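You operate a simulated robot arm through the tools that you are given. There is no shell and no other tool. Be economical: measure what you need, move in short steps, check, and stop when the job is done.

You run a simulated robot arm. Do the job below in one go: nothing can be reset, and whatever is moved stays where it is left.

TASK
Set the filler damper lever to at 4. Turn the roller height knob to 6 L. Take the orange pad and put it on the top of the glue bench. Put the yellow sack clip labelled "No. 29" from the top of the roller table on the top of the feed tool table. Put the small orange sack on the top of the small pallet load away on the top of the low steel table. Pull the yellow floor hatch open. Any order will do. Set down upright: orange pad. The filler damper lever goes to its stop.

Only the result counts: the job must be done as asked and must still hold three seconds after the hand-in. Knocking over, shifting, dropping, spilling or breaking anything else fails it.

THE ROBOT
A 5-joint arm with a three-finger gripper on a trunk, on a base that drives. Base frame: it is fixed to the floor where the robot stands at the start and does not move with it; the origin is under the middle of the robot, x ahead of it, y to its left, z up. Lengths are in m, angles in degrees, forces in N, time in s.
With the tool pointing down near the work surface it reaches from about 0.2 to 0.48 m from the robot's upright axis, wherever it stands. Its first joint turns from -166.0 to 166.0 degrees. Places, roughly: filler damper lever [0.1, -0.4, 1.1]; orange pad (8x4x6 cm) [-6.3, -6.6, 0.6]; roller height knob [-6, -7, 0.9]; small orange sack [-5.25, -8.25, 0.5]; top of the feed tool table [-8.7, -3.2, 0.8]; top of the glue bench (34x22 cm) [-7.84, -7.94, 0.82]; top of the low steel table [-9.1, -6.8, 0.4]; yellow floor hatch [-9.3, -4, 0.1]; yellow sack clip [-6.5, -6.75, 0.75]. The tool tilts only in the upright plane through the base axis and itself; it spins freely about its own axis. Payload 1.37 kg.
The TCP is the grasp point between the finger pads, 0.016 m short of the fingertips. In the tool frame z runs along the fingers and y along their closing line. Largest opening 0.101 m; the body of the gripper starts 0.082 m behind the TCP.
Orientation is that of the tool frame in the base frame, as a unit quaternion [w, x, y, z]. With the fingers straight down and closing along the base's y, the tool's x points along the base's -x, its y along +y and its z along -z.

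THE INTERFACE
- The arm moves only by the tool arm_command. Its argument "commands" is a list of rows, each a list of 7 numbers: the shift along the tool's x, y, z in m, then the turn, a rotation vector about the tool's x, y, z in degrees, then the opening, from 0 (shut) to 1 (fully open). In form: [[tx, ty, tz, ax, ay, az, hand], ...]. A call has 1 to 20 rows; each row shifts and turns the commanded pose from where the row before left it, along the tool's axes as they then stand. Rows are played at 5 a second. More than 0.05 m and 8.6 degrees between two rows, or a gripper value outside its range, and nothing of the call is played. A pose out of reach is approached as far as the arm can. The call stops where the force on the tool passes 40 N (or 10 N more than at its start, if that is more) or the arm is blocked; 0.2 s more then pass. The fingers move at their own pace (about 0.045 m/s each) and stop on an object; they squeeze with about 26 N. The grip force told is the motor's: it shows also when the fingers shut on nothing. Time passes only in rows, and 0.2 s behind the last, so rows that do not move let the fingers close. It gives the time, the measured TCP pose, the force on the tool (base axes), the opening and the grip force at its end, in the units of the frame above (readings bear some noise), with the torque about the TCP (base axes, N m) and any sound that the robot's microphone picked up.
- Cameras (640 x 400 px; columns grow to the right, rows downward): "scene" is now at [-0.0295, 0.0916, 1.5724]; the picture's right is [-0.94, -0.34, 0.00], its down [-0.20, 0.56, -0.80] and it looks along [0.27, -0.75, -0.60] (base axes); focal length 260 px, centre (320, 200). "wrist" rides on the gripper at [0.072, 0.02, -0.104] in the tool frame; the picture's right is [-0.26, 0.96, 0.00], its down [-0.76, -0.21, -0.62] and it looks along [-0.60, -0.16, 0.78] (tool axes); focal length 265 px, centre (320, 200). There is no depth. A picture from a camera that has moved, and an enlarged one, comes with that camera's place and axes in the base frame and with its lens.
- get_image(camera): a new picture of that camera. It takes no simulated time.
- move_column(by): slides the trunk up (or, below 0, down) by that many m; the arm and the scene camera ride with it, the base frame stays. It gives what a move gives, with no picture.
- steer(legs): drives the robot by 1 to 6 legs, each [ahead, left, turn to the left] in m, m and degrees, along the robot's own axes; the way and the turn of a leg run together, so that a leg with both is an arc; at most 1.5 m and 180 degrees a leg. The arm and the cameras ride along, it lands a little off, and it stops where it bumps. It gives what a move gives.
- pan_tilt(pan, tilt): turns the head with the scene camera to pan (to the left, within 155 degrees either way) and tilt (down, from -29 to 69), counted from straight ahead of the robot. It gives what a move gives.
- enlarge(camera, box): a new picture of the part [left, top, right, bottom] of that camera's present view, enlarged. It takes no simulated time.
- job_done(): hands the job in; it is judged then, once.

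Go step by step. Nothing tells you exact positions but the pictures and the camera data: compare them with the known pose of the tool, close in by small moves and look again before you grip or let go. The budget is 165 turns and 112 pictures, counting those below and the enlarged ones. Unless the task says otherwise, let go and move clear before handing in.

The tools are called after "Call:" as a command line: name --pt "numbers of a row" for each row, then --argument value for the rest, lists and objects as JSON in quotes. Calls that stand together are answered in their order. arm_command: Moves the arm, as the interface text tells. Its arguments: {"type":"object","properties":{"commands":{"type":"array","items":{"type":"array","items":{"type":"number"}}}},"required":["commands"]} The other tools are called the same way: move_column (by) slides the trunk up or down; steer (legs) drives the base; pan_tilt (pan, tilt) turns the head that bears the scene camera; get_image (camera) takes a picture; enlarge (camera, box) takes an enlarged picture of a part of a camera's view; job_done () hands the job in.

At the start:

```text
t: 0.0
position: [0.3266, -0.3131, 1.2477]
ee_rot: [-0.001, 0.0, 1.0, 0.0]
ft_force: [-0.9, 0.6, -0.8]
moment: [0.01, 0.0, -0.02]
grip_width: 0.1008
gripper_force: 0.0
trunk travel left (down, up): [-0.5, 0.09]
robot x, y, heading: [0.0037, 0.0025, 0.0]
head pan, tilt: [-70.0, 36.7]
```

scene: 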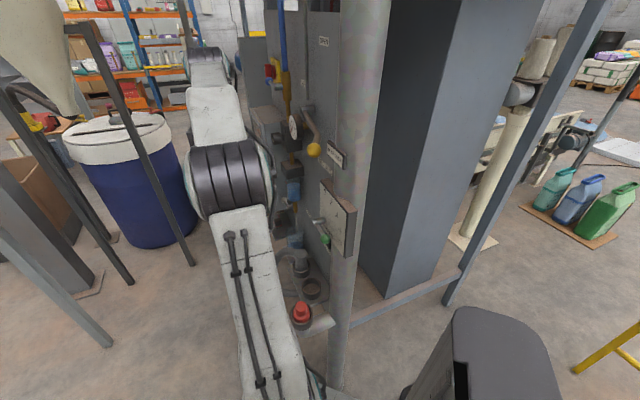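
wrist: 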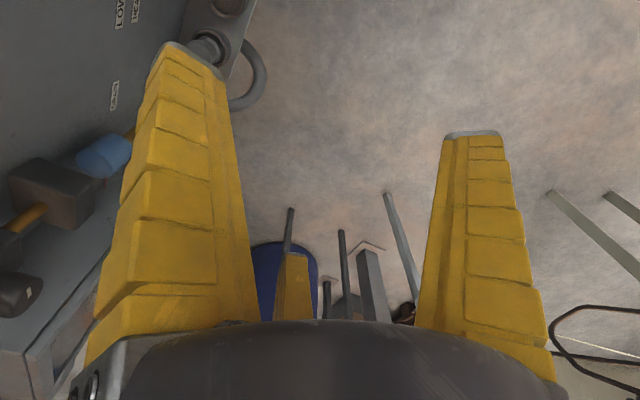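

I see a machine panel with a yellow-knobbed lever, and a green-handled one lower down. I'll enlarge the picture to find the filler damper lever.

Call:
enlarge --camera "scene" --box '[240, 50, 380, 150]'

Call:
enlarge --camera "scene" --box '[260, 140, 380, 260]'

```text
4.00 times, centred on (310, 100) of scene
camera zoom: at [-0.0295, 0.0916, 1.5724], right [-0.94, -0.34, 0.0], down [-0.2, 0.56, -0.8], along [0.27, -0.75, -0.6], focal length 1041 px, centre (360, 600)
```

zoom: 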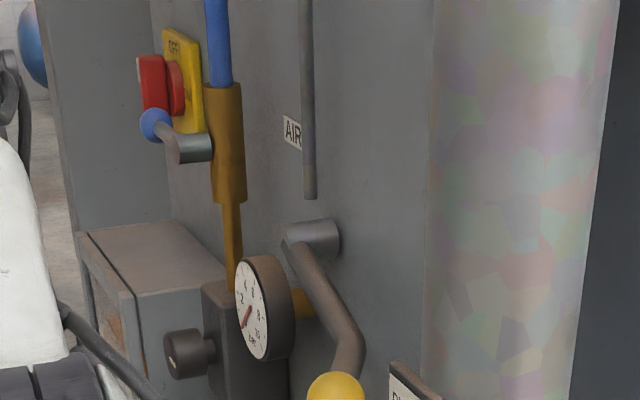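

```text
3.33 times, centred on (320, 200) of scene
camera zoom: at [-0.0295, 0.0916, 1.5724], right [-0.94, -0.34, 0.0], down [-0.2, 0.56, -0.8], along [0.27, -0.75, -0.6], focal length 868 px, centre (320, 200)
```

zoom: 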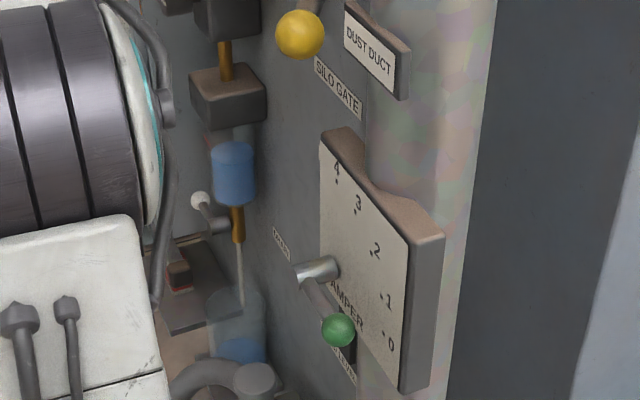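

The filler damper lever has the green knob and sits at 0; 4 is straight up, so it swings up along the -x side. I'll raise the trunk a little to get a second view and triangulate.

Call:
move_column --by 0.085

Call:
enlarge --camera "scene" --box '[260, 140, 380, 260]'

```text
t: 1.2
position: [0.3256, -0.3107, 1.3323]
ee_rot: [0.0, -0.001, 1.0, 0.0]
ft_force: [0.9, 0.5, -0.4]
moment: [-0.02, -0.02, 0.0]
grip_width: 0.1002
gripper_force: 0.1
trunk travel left (down, up): [-0.585, 0.005]
robot x, y, heading: [0.0034, 0.0005, 0.0]
head pan, tilt: [-70.0, 36.7]
```

```text
3.33 times, centred on (320, 200) of scene
camera zoom: at [-0.0294, 0.0916, 1.6573], right [-0.94, -0.34, 0.0], down [-0.2, 0.56, -0.8], along [0.27, -0.75, -0.6], focal length 868 px, centre (320, 200)
```

zoom: 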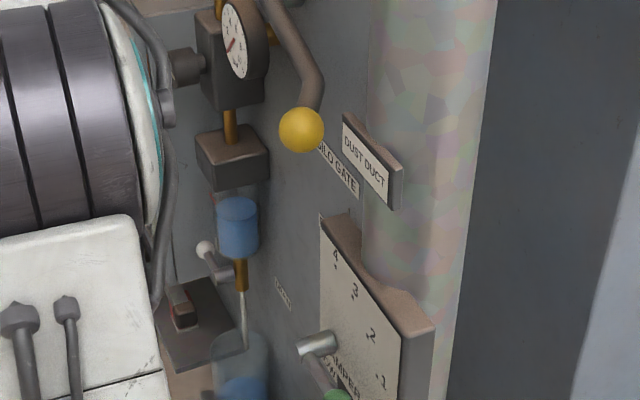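

Rough fixes: dial plate y≈-0.42, hub ≈(0.15,-0.39,1.11), knob ≈(0.12,-0.375,1.06). I'll shift the robot a bit ahead and away from the panel so the tool can point horizontally at it, and spin the tool first.

Call:
steer --legs '[[0.0, 0.12, 0], [0.12, 0, 0]]'

Call:
arm_command --pt "0 0 0 0 0 -8.2 0.6" --pt "0 0 0 0 0 -8.2 0.6" --pt "0 0 0 0 0 -8.2 0.6" --pt "0 0 0 0 0 -8.2 0.6" --pt "0 0 0 0 0 -8.2 0.6" --pt "0 0 0 0 0 -8.2 0.6" --pt "0 0 0 0 0 -8.2 0.6" --pt "0 0 0 0 0 -8.2 0.6" --pt "0 0 0 0 0 -8.2 0.6" --pt "0 0 0 0 0 -8.2 0.6" --pt "0 0 0 0 0 -8 0.6"

```text
t: 3.3
position: [0.4493, -0.1913, 1.3319]
ee_rot: [-0.001, -0.001, 1.0, 0.0]
ft_force: [0.0, -0.5, 0.0]
moment: [0.0, 0.05, 0.0]
grip_width: 0.1007
gripper_force: 0.1
trunk travel left (down, up): [-0.585, 0.005]
robot x, y, heading: [0.1197, 0.1208, 0.2]
head pan, tilt: [-70.0, 36.7]
```

```text
t: 5.7
position: [0.4492, -0.1905, 1.3334]
ee_rot: [0.0, 0.708, -0.706, 0.0]
ft_force: [-0.1, -0.1, 0.3]
moment: [0.0, 0.01, 0.01]
grip_width: 0.0641
gripper_force: 2.8
trunk travel left (down, up): [-0.585, 0.005]
robot x, y, heading: [0.1241, 0.1182, -0.2]
head pan, tilt: [-70.0, 36.7]
```

Spin came out as planned. Now swinging over to the lever and tilting the tool level.

Call:
arm_command --pt "0 0.041 0 0 0 0 0.6" --pt "0 0.041 0 0 0 0 0.6" --pt "0 0.041 0 0 0 0 0.6" --pt "0 0.041 0 0 0 0 0.6" --pt "0 0.041 0 0 0 0 0.6" --pt "0 0.041 0 0 0 0 0.6" --pt "0 0.041 0 0 0 0 0.6" --pt "0 0.041 0 0 0 0 0.6" --pt "0 0 0 0 8.2 0 0.6" --pt "0 0 0 0 8.2 0 0.6" --pt "0 0 0 0 8.2 0 0.6" --pt "0 0 0 0 8.2 0 0.6" --pt "0 0 0 0 8.2 0 0.6" --pt "0 0 0 0 8.2 0 0.6" --pt "0 0 0 0 8.2 0 0.6" --pt "0 0 0 0 8.2 0 0.6" --pt "0 0 0 0 8.2 0 0.6" --pt "0 0 0 0 8.2 0 0.6" --pt "0 0 0 0 8 0 0.6"

Call:
get_image --camera "wrist"

Call:
get_image --camera "scene"

```text
t: 9.7
position: [0.1825, -0.2272, 1.4049]
ee_rot: [-0.462, -0.469, 0.534, -0.53]
ft_force: [-0.1, -0.6, 0.0]
moment: [0.0, 0.0, 0.03]
grip_width: 0.064
gripper_force: 2.6
out of reach, approached as far as the arm can: row 6, 7, 8, 11, 13, 14, 15, 16, 17, 18, 19
trunk travel left (down, up): [-0.585, 0.005]
robot x, y, heading: [0.1215, 0.1207, 0.3]
head pan, tilt: [-70.0, 36.7]
```

```text
106 pictures are left
camera wrist: at [0.1528, -0.1237, 1.4765], right [-0.92, 0.0, -0.39], down [0.3, 0.63, -0.72], along [0.24, -0.78, -0.58], focal length 265 px, centre (320, 200)
```

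wrist: 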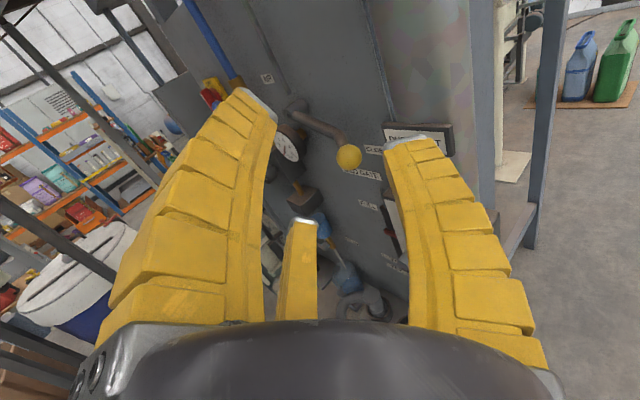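

```text
105 pictures are left
camera scene: at [0.0919, 0.2114, 1.6574], right [-0.94, -0.34, 0.0], down [-0.21, 0.56, -0.8], along [0.28, -0.75, -0.6], focal length 260 px, centre (320, 200)
```

scene: 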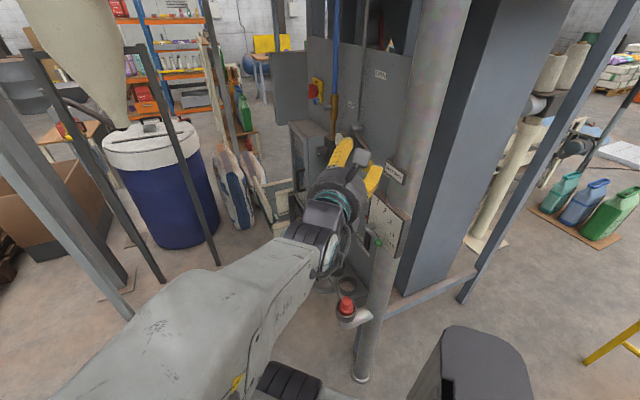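

The tool is level and facing the panel, but about 0.06 m off where I asked. I'll lower the trunk to lever height and look.

Call:
move_column --by -0.26

Call:
get_image --camera "wrist"

Call:
get_image --camera "scene"

```text
t: 12.4
position: [0.1831, -0.2276, 1.1474]
ee_rot: [-0.463, -0.469, 0.534, -0.529]
ft_force: [0.0, -0.4, 0.2]
moment: [-0.03, 0.0, 0.01]
grip_width: 0.0643
gripper_force: 2.3
trunk travel left (down, up): [-0.325, 0.265]
robot x, y, heading: [0.12, 0.1208, 0.2]
head pan, tilt: [-70.0, 36.7]
```

```text
104 pictures are left
camera wrist: at [0.1529, -0.1232, 1.2166], right [-0.92, 0.0, -0.39], down [0.3, 0.63, -0.72], along [0.24, -0.78, -0.58], focal length 265 px, centre (320, 200)
```

wrist: 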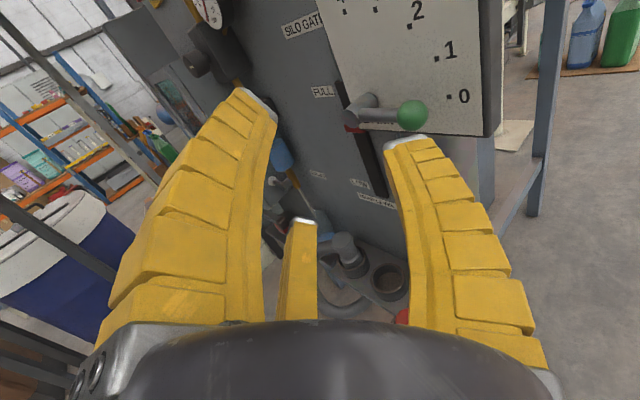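

```text
103 pictures are left
camera scene: at [0.0919, 0.2121, 1.3974], right [-0.94, -0.34, 0.0], down [-0.21, 0.56, -0.8], along [0.28, -0.75, -0.6], focal length 260 px, centre (320, 200)
```

scene: 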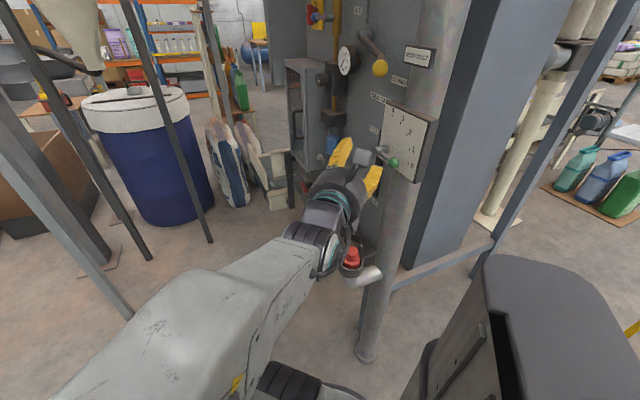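

The wrist view shows the dial well: pivot ≈(0.152, 1.105) in x,z, knob at ≈(0.11,-0.36,1.095), with 0 about 15° below -x and 4 almost straight up. I'll close the fingers into a pin and move it below the knob.

Call:
arm_command --pt "0 0 0 0 0 0 0" --pt "0 0 0 0 0 0 0" --pt "0 0 0 0 0 0 0" --pt "-0.0297 0.03 0 0 0 0 0" --pt "-0.0297 0.03 0 0 0 0 0" --pt "-0.0297 0.03 0 0 0 0 0"

Call:
get_image --camera "wrist"

```text
t: 13.8
position: [0.1801, -0.2605, 1.1256]
ee_rot: [-0.463, -0.468, 0.535, -0.529]
ft_force: [-0.9, 0.8, 0.5]
moment: [-0.01, 0.01, 0.04]
grip_width: 0.0
gripper_force: 26.3
out of reach, approached as far as the arm can: row 4, 5, 6
trunk travel left (down, up): [-0.325, 0.265]
robot x, y, heading: [0.1258, 0.1197, 0.2]
head pan, tilt: [-70.0, 36.7]
```

```text
102 pictures are left
camera wrist: at [0.1516, -0.1561, 1.1965], right [-0.92, 0.0, -0.39], down [0.31, 0.63, -0.72], along [0.24, -0.78, -0.58], focal length 265 px, centre (320, 200)
```

wrist: 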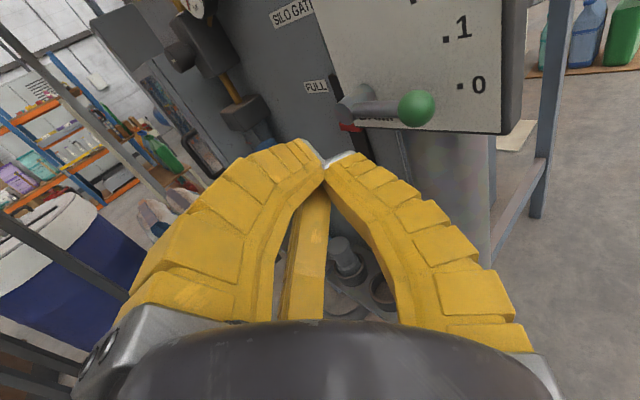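

The arm's own axis sits at x≈0.18, so the level tool stays on that plane. I'll back the base up 0.075 m and lower the trunk to get the pin under the knob.

Call:
steer --legs '[[-0.075, 0, 0]]'

Call:
move_column --by -0.085

Call:
arm_command --pt "0 0 0.02 0 0 0 0" --pt "0 0 0.02 0 0 0 0" --pt "0 0 0.02 0 0 0 0"

Call:
get_image --camera "wrist"

Call:
get_image --camera "scene"

```text
t: 14.8
position: [0.1028, -0.2604, 1.1256]
ee_rot: [-0.464, -0.468, 0.535, -0.529]
ft_force: [-0.1, -0.1, -0.8]
moment: [0.03, -0.01, 0.0]
grip_width: 0.0001
gripper_force: 26.1
trunk travel left (down, up): [-0.325, 0.265]
robot x, y, heading: [0.0398, 0.1188, 0.1]
head pan, tilt: [-70.0, 36.7]
```

```text
t: 16.0
position: [0.1024, -0.2608, 1.0405]
ee_rot: [-0.463, -0.469, 0.535, -0.529]
ft_force: [0.3, -0.5, -0.1]
moment: [-0.04, -0.01, -0.03]
grip_width: 0.0
gripper_force: 26.0
trunk travel left (down, up): [-0.24, 0.35]
robot x, y, heading: [0.0422, 0.1202, -0.2]
head pan, tilt: [-70.0, 36.7]
```

```text
t: 16.8
position: [0.1035, -0.3196, 1.0403]
ee_rot: [-0.464, -0.468, 0.535, -0.529]
ft_force: [-0.5, -0.3, 0.7]
moment: [0.01, -0.03, -0.03]
grip_width: 0.0002
gripper_force: 25.5
trunk travel left (down, up): [-0.24, 0.35]
robot x, y, heading: [0.044, 0.1214, 0.1]
head pan, tilt: [-70.0, 36.7]
```

```text
101 pictures are left
camera wrist: at [0.0742, -0.216, 1.1101], right [-0.92, 0.01, -0.39], down [0.31, 0.63, -0.72], along [0.24, -0.78, -0.58], focal length 265 px, centre (320, 200)
```

wrist: 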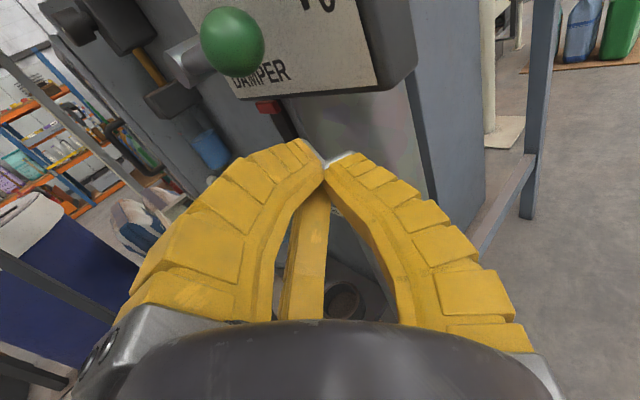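

```text
100 pictures are left
camera scene: at [0.0148, 0.2121, 1.3124], right [-0.94, -0.34, 0.0], down [-0.2, 0.56, -0.8], along [0.27, -0.75, -0.6], focal length 260 px, centre (320, 200)
```

scene: 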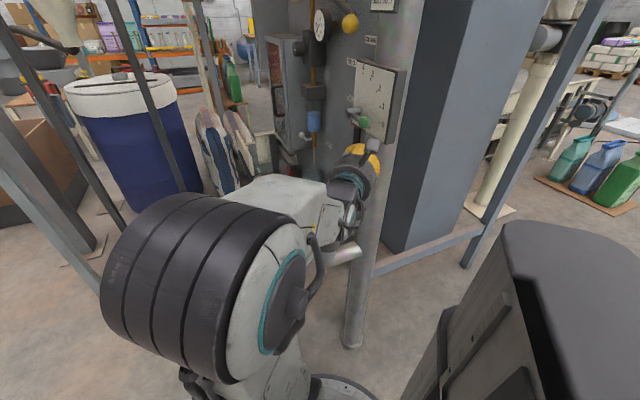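

Triangulated again: knob at (0.113, -0.344, 1.108), about 26 mm wide. The pin goes forward until it is under the knob, then the trunk lifts it.

Call:
arm_command --pt "0 0 0.013 0 0 0 0" --pt "0 0 0.014 0 0 0 0" --pt "0 0 0 0 0 0 0"

Call:
move_column --by 0.085

Call:
get_image --camera "wrist"

```text
t: 17.6
position: [0.1031, -0.3475, 1.0394]
ee_rot: [-0.464, -0.469, 0.535, -0.528]
ft_force: [0.0, -0.7, 0.4]
moment: [-0.02, -0.01, -0.02]
grip_width: 0.0
gripper_force: 26.0
trunk travel left (down, up): [-0.24, 0.35]
robot x, y, heading: [0.042, 0.1229, 0.1]
head pan, tilt: [-70.0, 36.7]
```

```text
t: 18.3
position: [0.1049, -0.3466, 1.0616]
ee_rot: [-0.449, -0.48, 0.551, -0.513]
ft_force: [1.3, -2.4, -8.0]
moment: [0.12, -0.13, 0.06]
grip_width: 0.0
gripper_force: 26.1
trunk travel left (down, up): [-0.282, 0.308]
robot x, y, heading: [0.0449, 0.1224, -0.1]
head pan, tilt: [-70.0, 36.7]
stopped: the force on the tool passed its limit at 52 N (the readings are from after the stop); the commanded pose is now the measured one
```

```text
99 pictures are left
camera wrist: at [0.074, -0.247, 1.1377], right [-0.92, 0.03, -0.39], down [0.31, 0.67, -0.68], along [0.24, -0.74, -0.62], focal length 265 px, centre (320, 200)
```

wrist: 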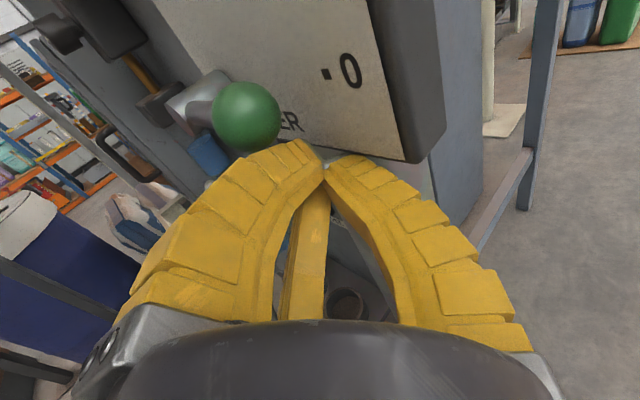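

The tip hit the underside of the dial plate, which stands out further (y≈-0.36) than I thought; the lever hasn't moved. I'll drop down, pull back 2 cm, level the tool and try again in front of the plate.

Call:
move_column --by -0.03

Call:
arm_command --pt "0 0 -0.018 0 3.9 0 0" --pt "0 0 0 0 0 0 0"

Call:
move_column --by 0.05

Call:
get_image --camera "wrist"

```text
t: 19.1
position: [0.1033, -0.3457, 1.0327]
ee_rot: [-0.451, -0.479, 0.549, -0.515]
ft_force: [0.1, 0.1, 0.0]
moment: [0.04, 0.02, -0.02]
grip_width: 0.0
gripper_force: 26.1
trunk travel left (down, up): [-0.252, 0.338]
robot x, y, heading: [0.0418, 0.1206, 0.2]
head pan, tilt: [-70.0, 36.7]
```

```text
t: 19.7
position: [0.1031, -0.3267, 1.0337]
ee_rot: [0.468, 0.462, -0.532, 0.533]
ft_force: [0.2, -0.3, 0.0]
moment: [-0.01, 0.04, 0.0]
grip_width: 0.0002
gripper_force: 25.7
trunk travel left (down, up): [-0.252, 0.338]
robot x, y, heading: [0.0464, 0.1199, 0.0]
head pan, tilt: [-70.0, 36.7]
```

```text
t: 20.6
position: [0.1026, -0.3282, 1.0837]
ee_rot: [0.468, 0.463, -0.532, 0.533]
ft_force: [-0.3, 0.1, 0.4]
moment: [0.03, -0.01, -0.01]
grip_width: 0.0001
gripper_force: 25.5
trunk travel left (down, up): [-0.302, 0.288]
robot x, y, heading: [0.0463, 0.1234, -0.1]
head pan, tilt: [-70.0, 36.7]
```

```text
98 pictures are left
camera wrist: at [0.0731, -0.2223, 1.1531], right [-0.92, 0.0, -0.39], down [0.31, 0.62, -0.72], along [0.24, -0.79, -0.57], focal length 265 px, centre (320, 200)
```

wrist: 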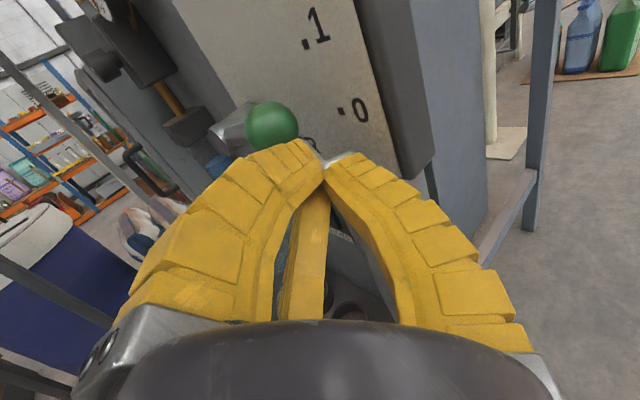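

Clear of the plate's edge now. Lifting further to bring the pin up against the knob.

Call:
move_column --by 0.035

Call:
get_image --camera "wrist"

```text
t: 21.4
position: [0.1029, -0.3269, 1.1206]
ee_rot: [0.468, 0.463, -0.531, 0.533]
ft_force: [-0.8, 0.7, 1.2]
moment: [-0.03, 0.02, -0.01]
grip_width: 0.0
gripper_force: 25.5
trunk travel left (down, up): [-0.337, 0.253]
robot x, y, heading: [0.0458, 0.1202, 0.0]
head pan, tilt: [-70.0, 36.7]
```

```text
97 pictures are left
camera wrist: at [0.0729, -0.222, 1.1883], right [-0.92, 0.0, -0.39], down [0.31, 0.61, -0.73], along [0.24, -0.79, -0.57], focal length 265 px, centre (320, 200)
```

wrist: 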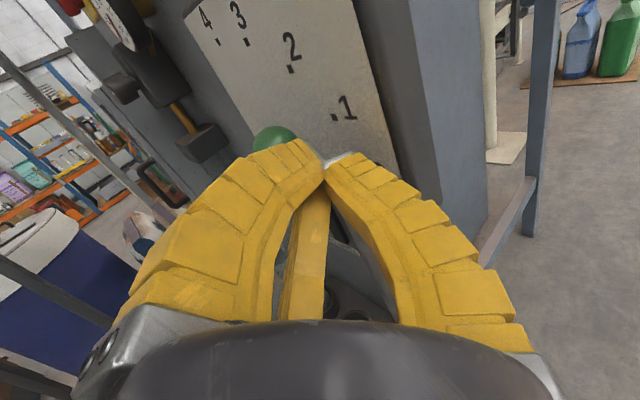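

The knob is riding up (z≈1.14). A little more lift, then I'll push toward +x.

Call:
move_column --by 0.025

Call:
get_image --camera "wrist"

```text
t: 22.1
position: [0.1027, -0.3267, 1.1438]
ee_rot: [0.467, 0.464, -0.531, 0.533]
ft_force: [0.0, 0.8, 0.2]
moment: [-0.03, 0.0, -0.01]
grip_width: 0.0
gripper_force: 26.2
trunk travel left (down, up): [-0.362, 0.228]
robot x, y, heading: [0.0443, 0.1177, -0.1]
head pan, tilt: [-70.0, 36.7]
```

```text
96 pictures are left
camera wrist: at [0.0731, -0.2222, 1.213], right [-0.92, 0.0, -0.39], down [0.31, 0.62, -0.72], along [0.24, -0.79, -0.57], focal length 265 px, centre (320, 200)
```

wrist: 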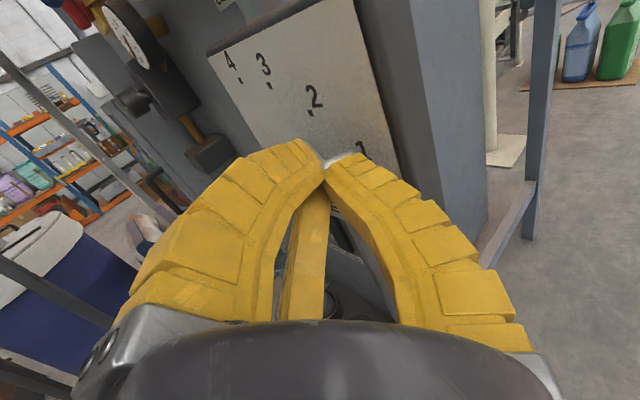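

The knob is now hidden behind the fingers, so I'll check from the head camera.

Call:
enlarge --camera "scene" --box '[300, 60, 440, 200]'

```text
2.86 times, centred on (370, 130) of scene
camera zoom: at [0.0147, 0.2122, 1.4343], right [-0.94, -0.34, 0.0], down [-0.2, 0.56, -0.8], along [0.27, -0.75, -0.6], focal length 744 px, centre (177, 400)
```

zoom: 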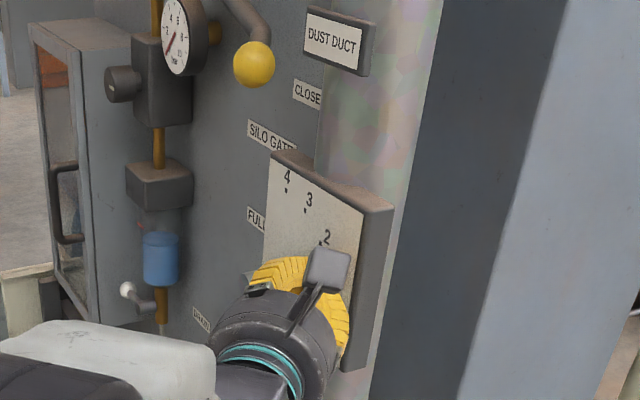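

Still hidden, but that fits the knob lying on the +x side of the pin. Pushing toward +x with matching yaw.

Call:
arm_command --pt "0 -0.01 0 1.25 0 0 0" --pt "0 -0.01 0 1.25 0 0 0" --pt "0 -0.01 0 1.25 0 0 0"

Call:
get_image --camera "wrist"

```text
t: 22.9
position: [0.1314, -0.3255, 1.1494]
ee_rot: [0.452, 0.478, -0.514, 0.55]
ft_force: [0.0, 0.2, 0.3]
moment: [0.01, 0.0, -0.04]
grip_width: 0.0
gripper_force: 26.0
trunk travel left (down, up): [-0.362, 0.228]
robot x, y, heading: [0.045, 0.1196, 0.2]
head pan, tilt: [-70.0, 36.7]
```

```text
94 pictures are left
camera wrist: at [0.0956, -0.2227, 1.2163], right [-0.92, -0.06, -0.39], down [0.27, 0.63, -0.73], along [0.29, -0.78, -0.56], focal length 265 px, centre (320, 200)
```

wrist: 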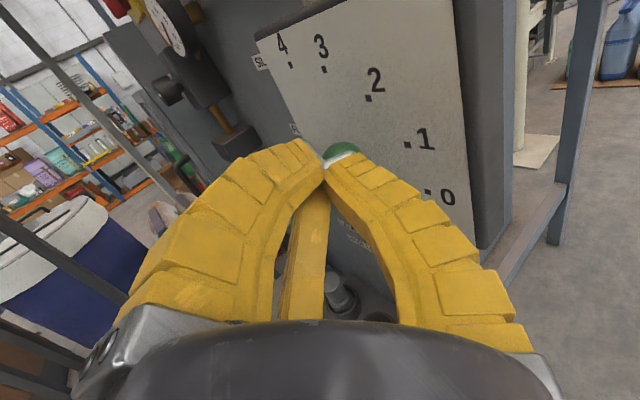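

The pin tip rode over the front of the knob, which now stands near 40°. I'll pull back, go round to its lower -x side, and come in deeper, close to the plate.

Call:
arm_command --pt "0 0 -0.03 0 0 0 0" --pt "-0.0082 0.0145 0 -1.8 0 0 0" --pt "-0.0082 0.0145 0 -1.8 0 0 0" --pt "-0.0082 0.0145 0 -1.8 0 0 0" --pt "0 0 0.02 0 0 0 0" --pt "0 0 0.01 0 0 0 0" --pt "0 0 0 0 0 0 0"

Call:
get_image --camera "wrist"

```text
t: 24.5
position: [0.0894, -0.3322, 1.1244]
ee_rot: [-0.474, -0.457, 0.54, -0.525]
ft_force: [7.7, 22.5, -4.0]
moment: [-0.07, -0.1, -0.43]
grip_width: 0.0
gripper_force: 25.7
out of reach, approached as far as the arm can: row 3, 4
trunk travel left (down, up): [-0.362, 0.228]
robot x, y, heading: [0.0451, 0.1198, 0.2]
head pan, tilt: [-70.0, 36.7]
```

```text
93 pictures are left
camera wrist: at [0.064, -0.2261, 1.1925], right [-0.92, 0.03, -0.39], down [0.33, 0.61, -0.72], along [0.22, -0.79, -0.57], focal length 265 px, centre (320, 200)
```

wrist: 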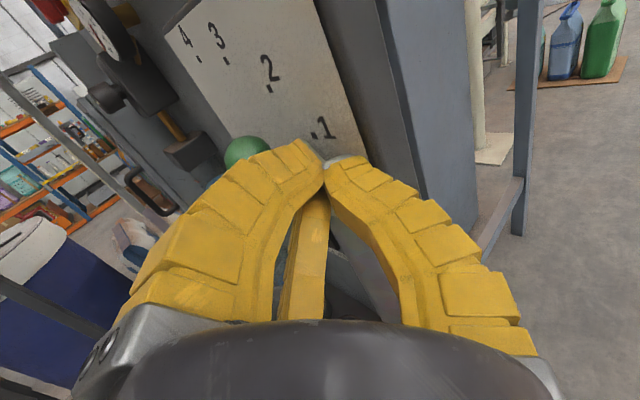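

The tip is just touching the plate, so its front is at y≈-0.35. I'll back off 2 mm and push the knob along its arc from here.

Call:
arm_command --pt "0 0 -0.002 0 0 0 0" --pt "0.0081 -0.0071 0 0.76 0 0 0" --pt "0.0081 -0.0071 0 0.76 0 0 0" --pt "0.0081 -0.0071 0 0.76 0 0 0" --pt "0.0022 -0.0063 0 0.76 0 0 0" --pt "0.0022 -0.0063 0 0.76 0 0 0"

Call:
get_image --camera "wrist"

```text
t: 25.9
position: [0.12, -0.3316, 1.1586]
ee_rot: [0.458, 0.472, -0.522, 0.544]
ft_force: [0.2, 0.5, -0.8]
moment: [0.02, 0.0, 0.01]
grip_width: 0.0001
gripper_force: 26.0
trunk travel left (down, up): [-0.362, 0.228]
robot x, y, heading: [0.0446, 0.1193, 0.1]
head pan, tilt: [-70.0, 36.7]
```

```text
92 pictures are left
camera wrist: at [0.0863, -0.2283, 1.225], right [-0.92, -0.04, -0.39], down [0.29, 0.62, -0.73], along [0.27, -0.78, -0.56], focal length 265 px, centre (320, 200)
```

wrist: 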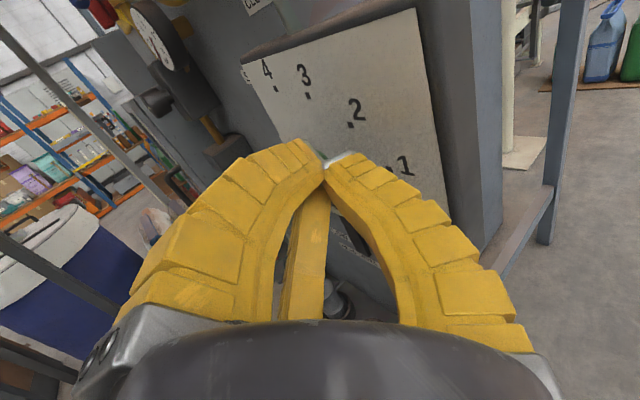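

Little resistance so far. I'll push on a bit, then back straight out for a look.

Call:
arm_command --pt "0 -0.008 0 1 0 0 0" --pt "0 -0.008 0 1 0 0 0" --pt "0 -0.006 0 0.8 0 0 0"

Call:
arm_command --pt "0 0.01 -0.01 0 0 0 0" --pt "0 0 -0.05 0 0 0 0" --pt "0 0 -0.04 0 0 0 0"

Call:
get_image --camera "wrist"

```text
t: 26.7
position: [0.1427, -0.3315, 1.1592]
ee_rot: [0.447, 0.483, -0.509, 0.556]
ft_force: [0.4, -0.3, 0.0]
moment: [-0.02, -0.05, -0.03]
grip_width: 0.0
gripper_force: 26.6
trunk travel left (down, up): [-0.362, 0.228]
robot x, y, heading: [0.0446, 0.1195, 0.1]
head pan, tilt: [-70.0, 36.7]
```

```text
t: 27.5
position: [0.1346, -0.2459, 1.1783]
ee_rot: [0.448, 0.483, -0.509, 0.555]
ft_force: [-0.6, -1.1, 0.3]
moment: [-0.01, -0.01, -0.02]
grip_width: 0.0
gripper_force: 26.1
out of reach, approached as far as the arm can: row 1, 3
trunk travel left (down, up): [-0.362, 0.228]
robot x, y, heading: [0.0456, 0.1222, 0.1]
head pan, tilt: [-70.0, 36.7]
```

```text
91 pictures are left
camera wrist: at [0.0956, -0.1416, 1.2458], right [-0.92, -0.08, -0.39], down [0.26, 0.63, -0.73], along [0.31, -0.77, -0.56], focal length 265 px, centre (320, 200)
```

wrist: 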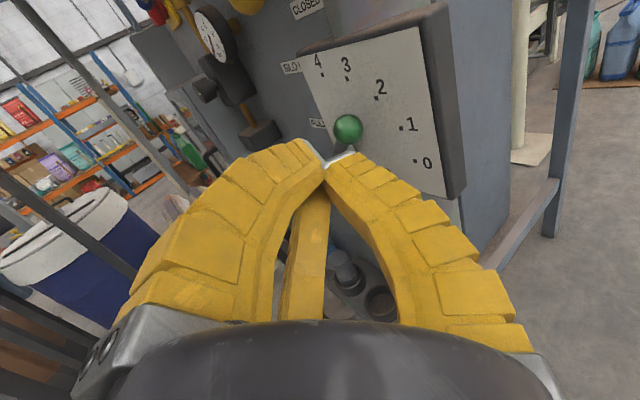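

The lever is now near 3, and the pin slid in front of the knob again. I'll fix the knob's depth with a head-camera view before the last push.

Call:
enlarge --camera "scene" --box '[320, 60, 440, 180]'

Call:
enlarge --camera "wrist" --box '[270, 40, 470, 190]'

```text
3.33 times, centred on (380, 120) of scene
camera zoom: at [0.0147, 0.213, 1.4342], right [-0.94, -0.34, 0.0], down [-0.2, 0.56, -0.8], along [0.27, -0.75, -0.6], focal length 868 px, centre (120, 467)
```

zoom: 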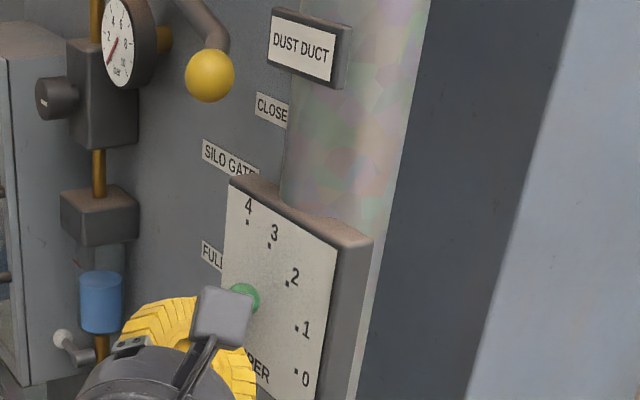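

```text
2.67 times, centred on (370, 115) of wrist
camera zoom: at [0.0956, -0.1416, 1.2458], right [-0.92, -0.08, -0.39], down [0.26, 0.63, -0.73], along [0.31, -0.77, -0.56], focal length 708 px, centre (187, 427)
```

zoom: 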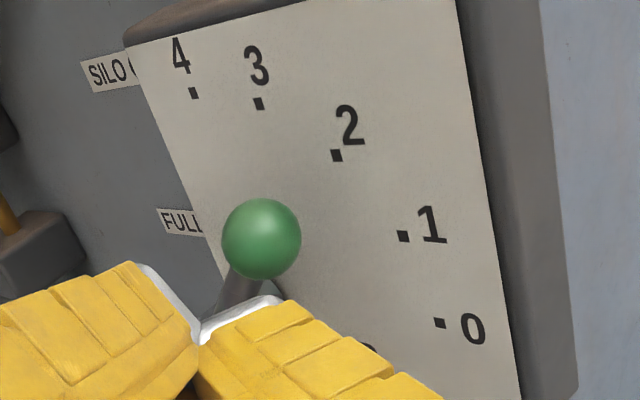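

Triangulating several marks shows the panel is turned about 45° (its normal points along +x+y), which is why the pin kept slipping. I'll drive ahead and turn -45° so the tool faces the dial squarely.

Call:
steer --legs '[[0.4, 0, 0], [0, -0.12, 0], [0, 0, -45]]'

Call:
get_image --camera "wrist"

Call:
get_image --camera "scene"

```text
t: 32.9
position: [0.2403, -0.3176, 1.1773]
ee_rot: [-0.629, -0.245, 0.657, -0.336]
ft_force: [-0.9, -0.3, 0.5]
moment: [-0.04, 0.03, 0.01]
grip_width: 0.0
gripper_force: 26.3
trunk travel left (down, up): [-0.362, 0.228]
robot x, y, heading: [0.4403, 0.0031, -46.0]
head pan, tilt: [-70.0, 36.7]
```

```text
88 pictures are left
camera wrist: at [0.2882, -0.219, 1.2457], right [-0.69, 0.6, -0.39], down [0.63, 0.25, -0.73], along [-0.34, -0.75, -0.56], focal length 265 px, centre (320, 200)
```

wrist: 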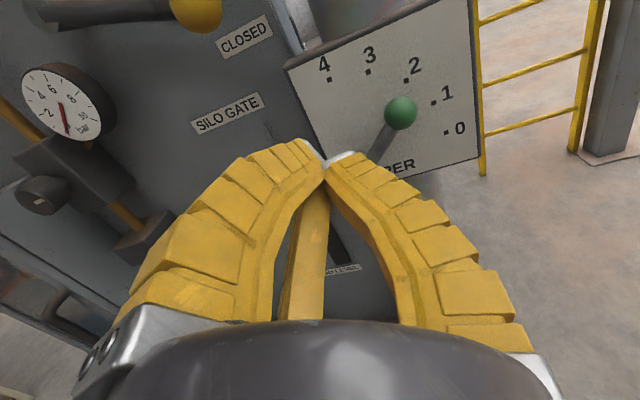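

```text
87 pictures are left
camera scene: at [0.4893, 0.0859, 1.4342], right [-0.9, 0.44, 0.0], down [0.26, 0.54, -0.8], along [-0.35, -0.72, -0.6], focal length 260 px, centre (320, 200)
```

scene: 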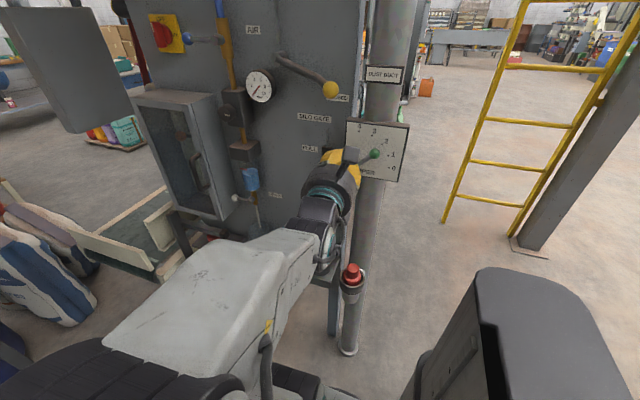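

Now square-on: pivot ≈(0.140,-0.41,1.107) on the plate, knob at (0.128,-0.357,1.153), radius 6.5 cm, at about mark 2, and 4 is straight up. I'll bring the pin to the knob's lower right side.

Call:
arm_command --pt "-0.015 0.0306 0 -3.7 0 0 0" --pt "-0.015 0.0306 0 -3.7 0 0 0" --pt "-0.015 0.0306 0 -3.7 0 0 0" --pt "0 0 0.04 0 0 0 0" --pt "0 0 0 0 0 0 0"

Call:
get_image --camera "wrist"

```text
t: 34.1
position: [0.1389, -0.3052, 1.1533]
ee_rot: [-0.649, -0.182, 0.687, -0.27]
ft_force: [0.1, -1.2, 0.0]
moment: [0.03, 0.0, 0.0]
grip_width: 0.0
gripper_force: 26.4
out of reach, approached as far as the arm can: row 1, 2, 3
trunk travel left (down, up): [-0.362, 0.228]
robot x, y, heading: [0.4411, 0.0002, -45.9]
head pan, tilt: [-70.0, 36.7]
```

```text
86 pictures are left
camera wrist: at [0.2032, -0.2197, 1.2233], right [-0.56, 0.73, -0.39], down [0.68, 0.14, -0.72], along [-0.47, -0.67, -0.58], focal length 265 px, centre (320, 200)
```

wrist: 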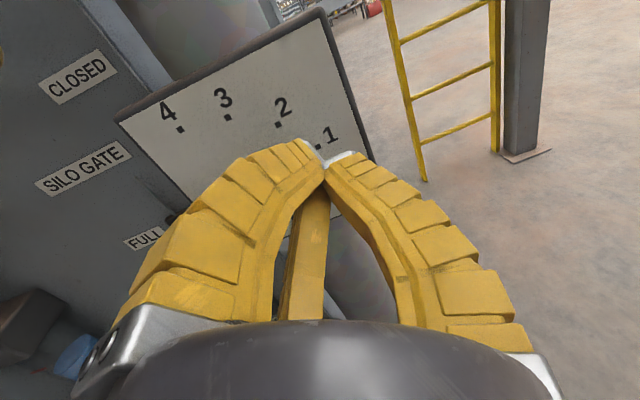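

Lower by 2.7 cm, then go in to just short of the plate.

Call:
move_column --by -0.027

Call:
arm_command --pt "0 0 0.025 0 0 0 0" --pt "0 0 0.024 0 0 0 0" --pt "0 0 0 0 0 0 0"

Call:
get_image --camera "wrist"

```text
t: 34.9
position: [0.1396, -0.3064, 1.126]
ee_rot: [-0.65, -0.182, 0.687, -0.269]
ft_force: [0.3, 0.0, 0.0]
moment: [-0.04, 0.01, -0.04]
grip_width: 0.0002
gripper_force: 26.3
trunk travel left (down, up): [-0.335, 0.255]
robot x, y, heading: [0.44, 0.0006, -45.8]
head pan, tilt: [-70.0, 36.7]
```

```text
t: 35.7
position: [0.1014, -0.3359, 1.1249]
ee_rot: [-0.649, -0.184, 0.687, -0.271]
ft_force: [-0.3, -0.3, 0.2]
moment: [0.03, 0.01, 0.0]
grip_width: 0.0
gripper_force: 25.7
trunk travel left (down, up): [-0.335, 0.255]
robot x, y, heading: [0.4451, 0.004, -46.1]
head pan, tilt: [-70.0, 36.7]
```

```text
85 pictures are left
camera wrist: at [0.1646, -0.2493, 1.1953], right [-0.56, 0.73, -0.39], down [0.69, 0.14, -0.71], along [-0.47, -0.67, -0.58], focal length 265 px, centre (320, 200)
```

wrist: 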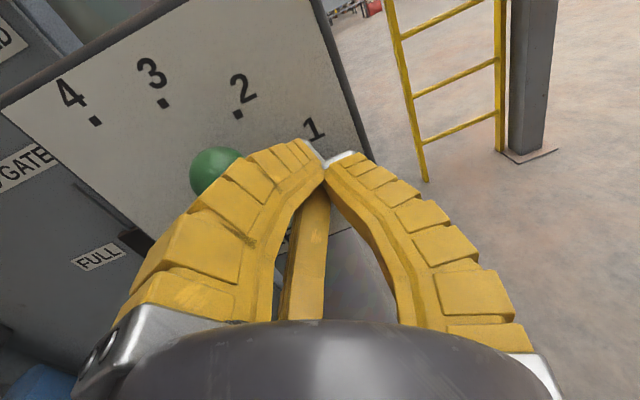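

The pin is below right of the knob. Sweeping it along the arc to the top.

Call:
arm_command --pt "0.0078 -0.0171 -0.0015 1.9 0 0 0" --pt "0.0145 -0.012 -0.001 1.2 0 0 0" --pt "0.0102 -0.0145 -0.001 1.6 0 0 0" --pt "0.0068 -0.017 -0.0005 1.9 0 0 0" --pt "0 -0.0099 0 1.2 0 0 0" --pt "0 0 0 0 0 0 0"

Call:
get_image --camera "wrist"

```text
t: 37.1
position: [0.1395, -0.3778, 1.1728]
ee_rot: [-0.635, -0.224, 0.669, -0.314]
ft_force: [-28.2, 22.7, -8.3]
moment: [0.48, 0.54, -0.03]
grip_width: 0.0001
gripper_force: 26.3
trunk travel left (down, up): [-0.335, 0.255]
robot x, y, heading: [0.4426, 0.0028, -45.8]
head pan, tilt: [-70.0, 36.7]
```

```text
84 pictures are left
camera wrist: at [0.1919, -0.2824, 1.2408], right [-0.65, 0.65, -0.39], down [0.66, 0.22, -0.72], along [-0.38, -0.73, -0.57], focal length 265 px, centre (320, 200)
```

wrist: 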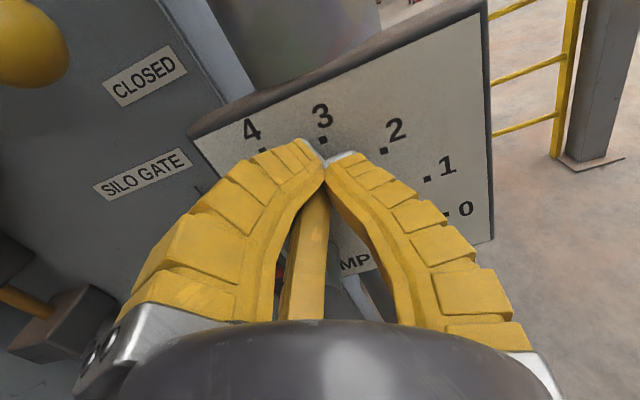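

A 37 N reaction straight along the dial means the lever is at its stop. Backing off to the right and out to check.

Call:
arm_command --pt "0 0.012 0 -1.4 0 0 0" --pt "0 0.01 -0.01 -1 0 0 0" --pt "0 0 -0.05 0 0 0 0" --pt "0 0 -0.04 0 0 0 0" --pt "0 0 0 0 0 0 0"

Call:
get_image --camera "wrist"

```text
t: 38.3
position: [0.2056, -0.2982, 1.1698]
ee_rot: [-0.641, -0.212, 0.674, -0.3]
ft_force: [-0.3, 0.4, 0.0]
moment: [-0.02, 0.03, -0.02]
grip_width: 0.0002
gripper_force: 25.6
trunk travel left (down, up): [-0.335, 0.255]
robot x, y, heading: [0.4429, 0.0031, -46.0]
head pan, tilt: [-70.0, 36.7]
```

```text
83 pictures are left
camera wrist: at [0.2618, -0.2055, 1.239], right [-0.62, 0.68, -0.39], down [0.66, 0.19, -0.72], along [-0.41, -0.71, -0.57], focal length 265 px, centre (320, 200)
```

wrist: 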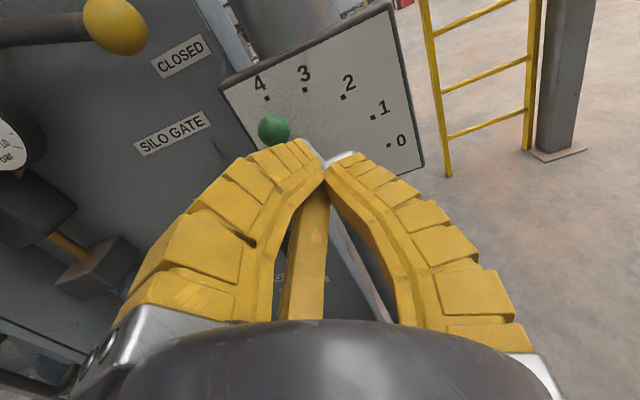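

The green knob is straight under the 4 mark, so the lever is done. Next is the far work area around (-6…-9, -3…-8); I'll look around for a route.

Call:
pan_tilt --pan -65 --tilt 10

Call:
get_image --camera "scene"

Call:
pan_tilt --pan -135 --tilt 10

Call:
get_image --camera "scene"

```text
t: 39.2
position: [0.2049, -0.2982, 1.1699]
ee_rot: [-0.641, -0.212, 0.674, -0.301]
ft_force: [-0.3, -0.3, -0.2]
moment: [0.02, -0.02, 0.02]
grip_width: 0.0
gripper_force: 26.2
trunk travel left (down, up): [-0.335, 0.255]
robot x, y, heading: [0.4443, 0.0014, -45.9]
head pan, tilt: [-65.0, 10.0]
```

```text
82 pictures are left
camera scene: at [0.4941, 0.0774, 1.45], right [-0.93, 0.36, 0.0], down [0.06, 0.16, -0.98], along [-0.35, -0.92, -0.17], focal length 260 px, centre (320, 200)
```

scene: 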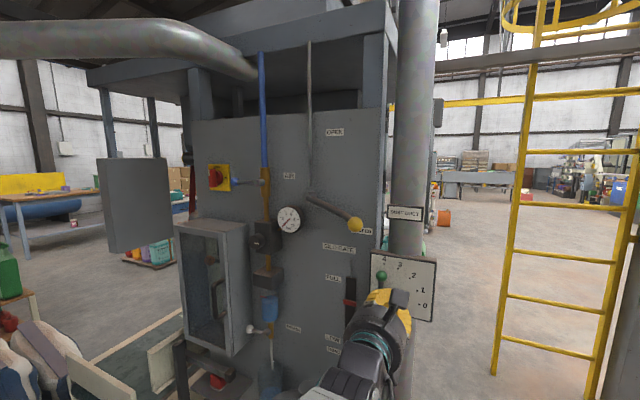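

```text
t: 40.6
position: [0.2042, -0.2987, 1.1696]
ee_rot: [-0.641, -0.211, 0.674, -0.301]
ft_force: [0.3, 0.3, 0.3]
moment: [0.01, -0.01, 0.0]
grip_width: 0.0002
gripper_force: 26.1
trunk travel left (down, up): [-0.335, 0.255]
robot x, y, heading: [0.4456, 0.0015, -46.1]
head pan, tilt: [-135.0, 10.0]
```

```text
81 pictures are left
camera scene: at [0.4345, 0.1658, 1.45], right [0.02, 1.0, 0.0], down [0.17, 0.0, -0.98], along [-0.98, 0.02, -0.17], focal length 260 px, centre (320, 200)
```

scene: 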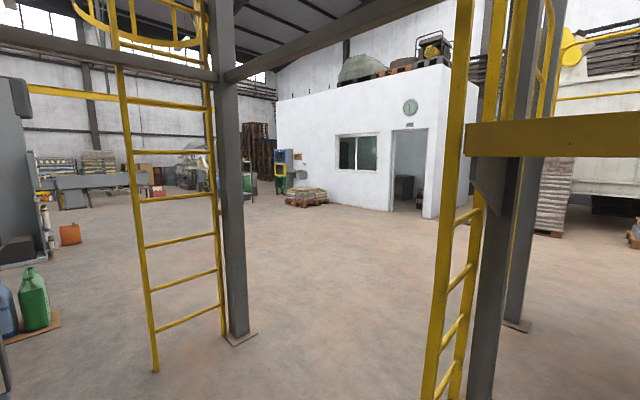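

The route runs out between the ladder post at (-1.4,-0.4) and the one at (-0.9,1.2). First I'll move off the panel and fold the tool down.

Call:
steer --legs '[[0, 0.2, 0]]'

Call:
arm_command --pt "0 0 0 0 -8.2 0 0.3" --pt "0 0 0 0 -8.2 0 0.3" --pt "0 0 0 0 -8.2 0 0.3" --pt "0 0 0 0 -8.2 0 0.3" --pt "0 0 0 0 -8.2 0 0.3" --pt "0 0 0 0 -8.2 0 0.3" --pt "0 0 0 0 -8.2 0 0.3" --pt "0 0 0 0 -8.2 0 0.3" --pt "0 0 0 0 -8.2 0 0.3" --pt "0 0 0 0 -8.2 0 0.3" --pt "0 0 0 0 -8 0 0.3"

Call:
steer --legs '[[0, 0, -134], [1.5, -0.25, 0], [1.5, 0, 0]]'

Call:
pan_tilt --pan 45 --tilt 12

Call:
get_image --camera "scene"

```text
t: 42.2
position: [0.3506, -0.1587, 1.1705]
ee_rot: [-0.641, -0.212, 0.674, -0.301]
ft_force: [-0.6, -0.3, 0.1]
moment: [-0.01, 0.02, 0.0]
grip_width: 0.0002
gripper_force: 25.9
trunk travel left (down, up): [-0.335, 0.255]
robot x, y, heading: [0.5872, 0.1394, -46.2]
head pan, tilt: [-135.0, 10.0]
```

```text
t: 44.6
position: [0.4488, -0.2305, 1.1601]
ee_rot: [-0.017, -0.357, 0.934, -0.014]
ft_force: [0.4, 0.4, 0.2]
moment: [-0.01, 0.0, 0.05]
grip_width: 0.0353
gripper_force: 3.3
out of reach, approached as far as the arm can: row 1, 2, 3, 4, 5, 6, 7, 8, 9, 10, 11
trunk travel left (down, up): [-0.335, 0.255]
robot x, y, heading: [0.5822, 0.14, -46.0]
head pan, tilt: [-135.0, 10.0]
```

```text
refused: leg 2 is longer than a leg can be; nothing moved
```

```text
t: 47.3
position: [0.4498, -0.231, 1.1611]
ee_rot: [-0.018, -0.357, 0.934, -0.015]
ft_force: [0.0, 1.0, 0.6]
moment: [0.01, 0.0, -0.02]
grip_width: 0.0353
gripper_force: 3.2
trunk travel left (down, up): [-0.335, 0.255]
robot x, y, heading: [0.5869, 0.1387, -46.1]
head pan, tilt: [45.0, 12.0]
```

```text
80 pictures are left
camera scene: at [0.7653, 0.3021, 1.4468], right [-0.02, -1.0, 0.0], down [-0.21, 0.0, -0.98], along [0.98, -0.02, -0.21], focal length 260 px, centre (320, 200)
```

scene: 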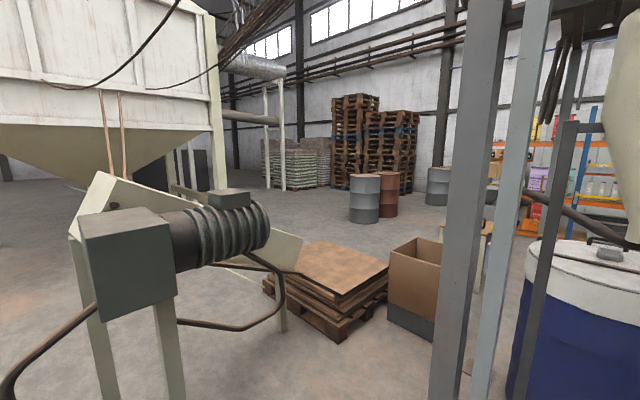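

Obstacles stand close on the +x side, so I'll turn clockwise and split the drive into shorter legs.

Call:
steer --legs '[[0, 0, -134], [1.4, -0.25, 0], [1.5, 0, 0]]'

Call:
get_image --camera "scene"

```text
t: 57.4
position: [-0.4826, 0.6532, 1.162]
ee_rot: [-0.011, 0.726, 0.688, 0.005]
ft_force: [7.5, -3.0, 0.3]
moment: [0.24, 0.67, -0.11]
grip_width: 0.035
gripper_force: 3.9
trunk travel left (down, up): [-0.335, 0.255]
robot x, y, heading: [-0.3176, 0.3043, -179.5]
head pan, tilt: [45.0, 12.0]
stopped in leg 2: the force on the tool passed its limit at 115 N (the readings are from after the stop); the commanded pose is now the measured one
```

```text
79 pictures are left
camera scene: at [-0.3182, 0.0588, 1.4468], right [-0.71, 0.7, 0.0], down [0.14, 0.15, -0.98], along [-0.69, -0.7, -0.21], focal length 260 px, centre (320, 200)
```

scene: 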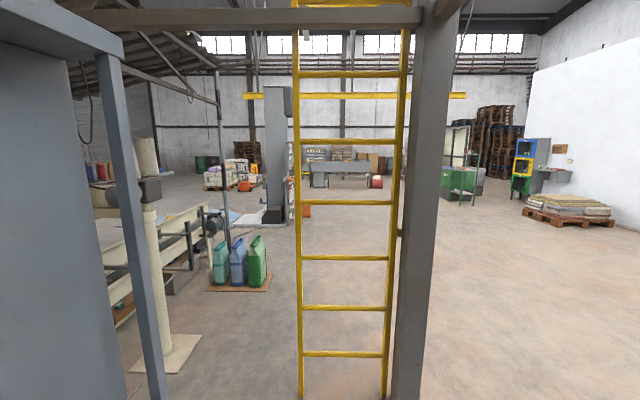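

The tool bumped the second ladder, which is nearer than I judged. I'll back off and look at it.

Call:
steer --legs '[[-0.15, 0, 0]]'

Call:
pan_tilt --pan -40 --tilt 25

Call:
get_image --camera "scene"

```text
t: 58.8
position: [-0.3348, 0.6569, 1.1598]
ee_rot: [-0.01, 0.725, 0.688, 0.006]
ft_force: [0.8, 1.2, -0.1]
moment: [-0.01, 0.02, 0.01]
grip_width: 0.0348
gripper_force: 3.9
trunk travel left (down, up): [-0.335, 0.255]
robot x, y, heading: [-0.1717, 0.3057, -179.6]
head pan, tilt: [45.0, 12.0]
```

```text
t: 60.3
position: [-0.3365, 0.6566, 1.1607]
ee_rot: [-0.011, 0.725, 0.688, 0.005]
ft_force: [0.6, 0.5, 0.1]
moment: [0.01, 0.01, 0.02]
grip_width: 0.0351
gripper_force: 3.3
trunk travel left (down, up): [-0.335, 0.255]
robot x, y, heading: [-0.1667, 0.303, -179.8]
head pan, tilt: [-40.0, 25.0]
```

```text
78 pictures are left
camera scene: at [-0.1772, 0.1857, 1.4257], right [0.64, 0.77, 0.0], down [0.33, -0.27, -0.91], along [-0.7, 0.58, -0.42], focal length 260 px, centre (320, 200)
```

scene: 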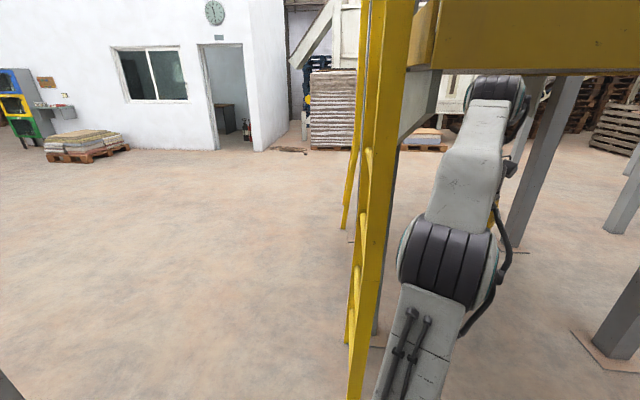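

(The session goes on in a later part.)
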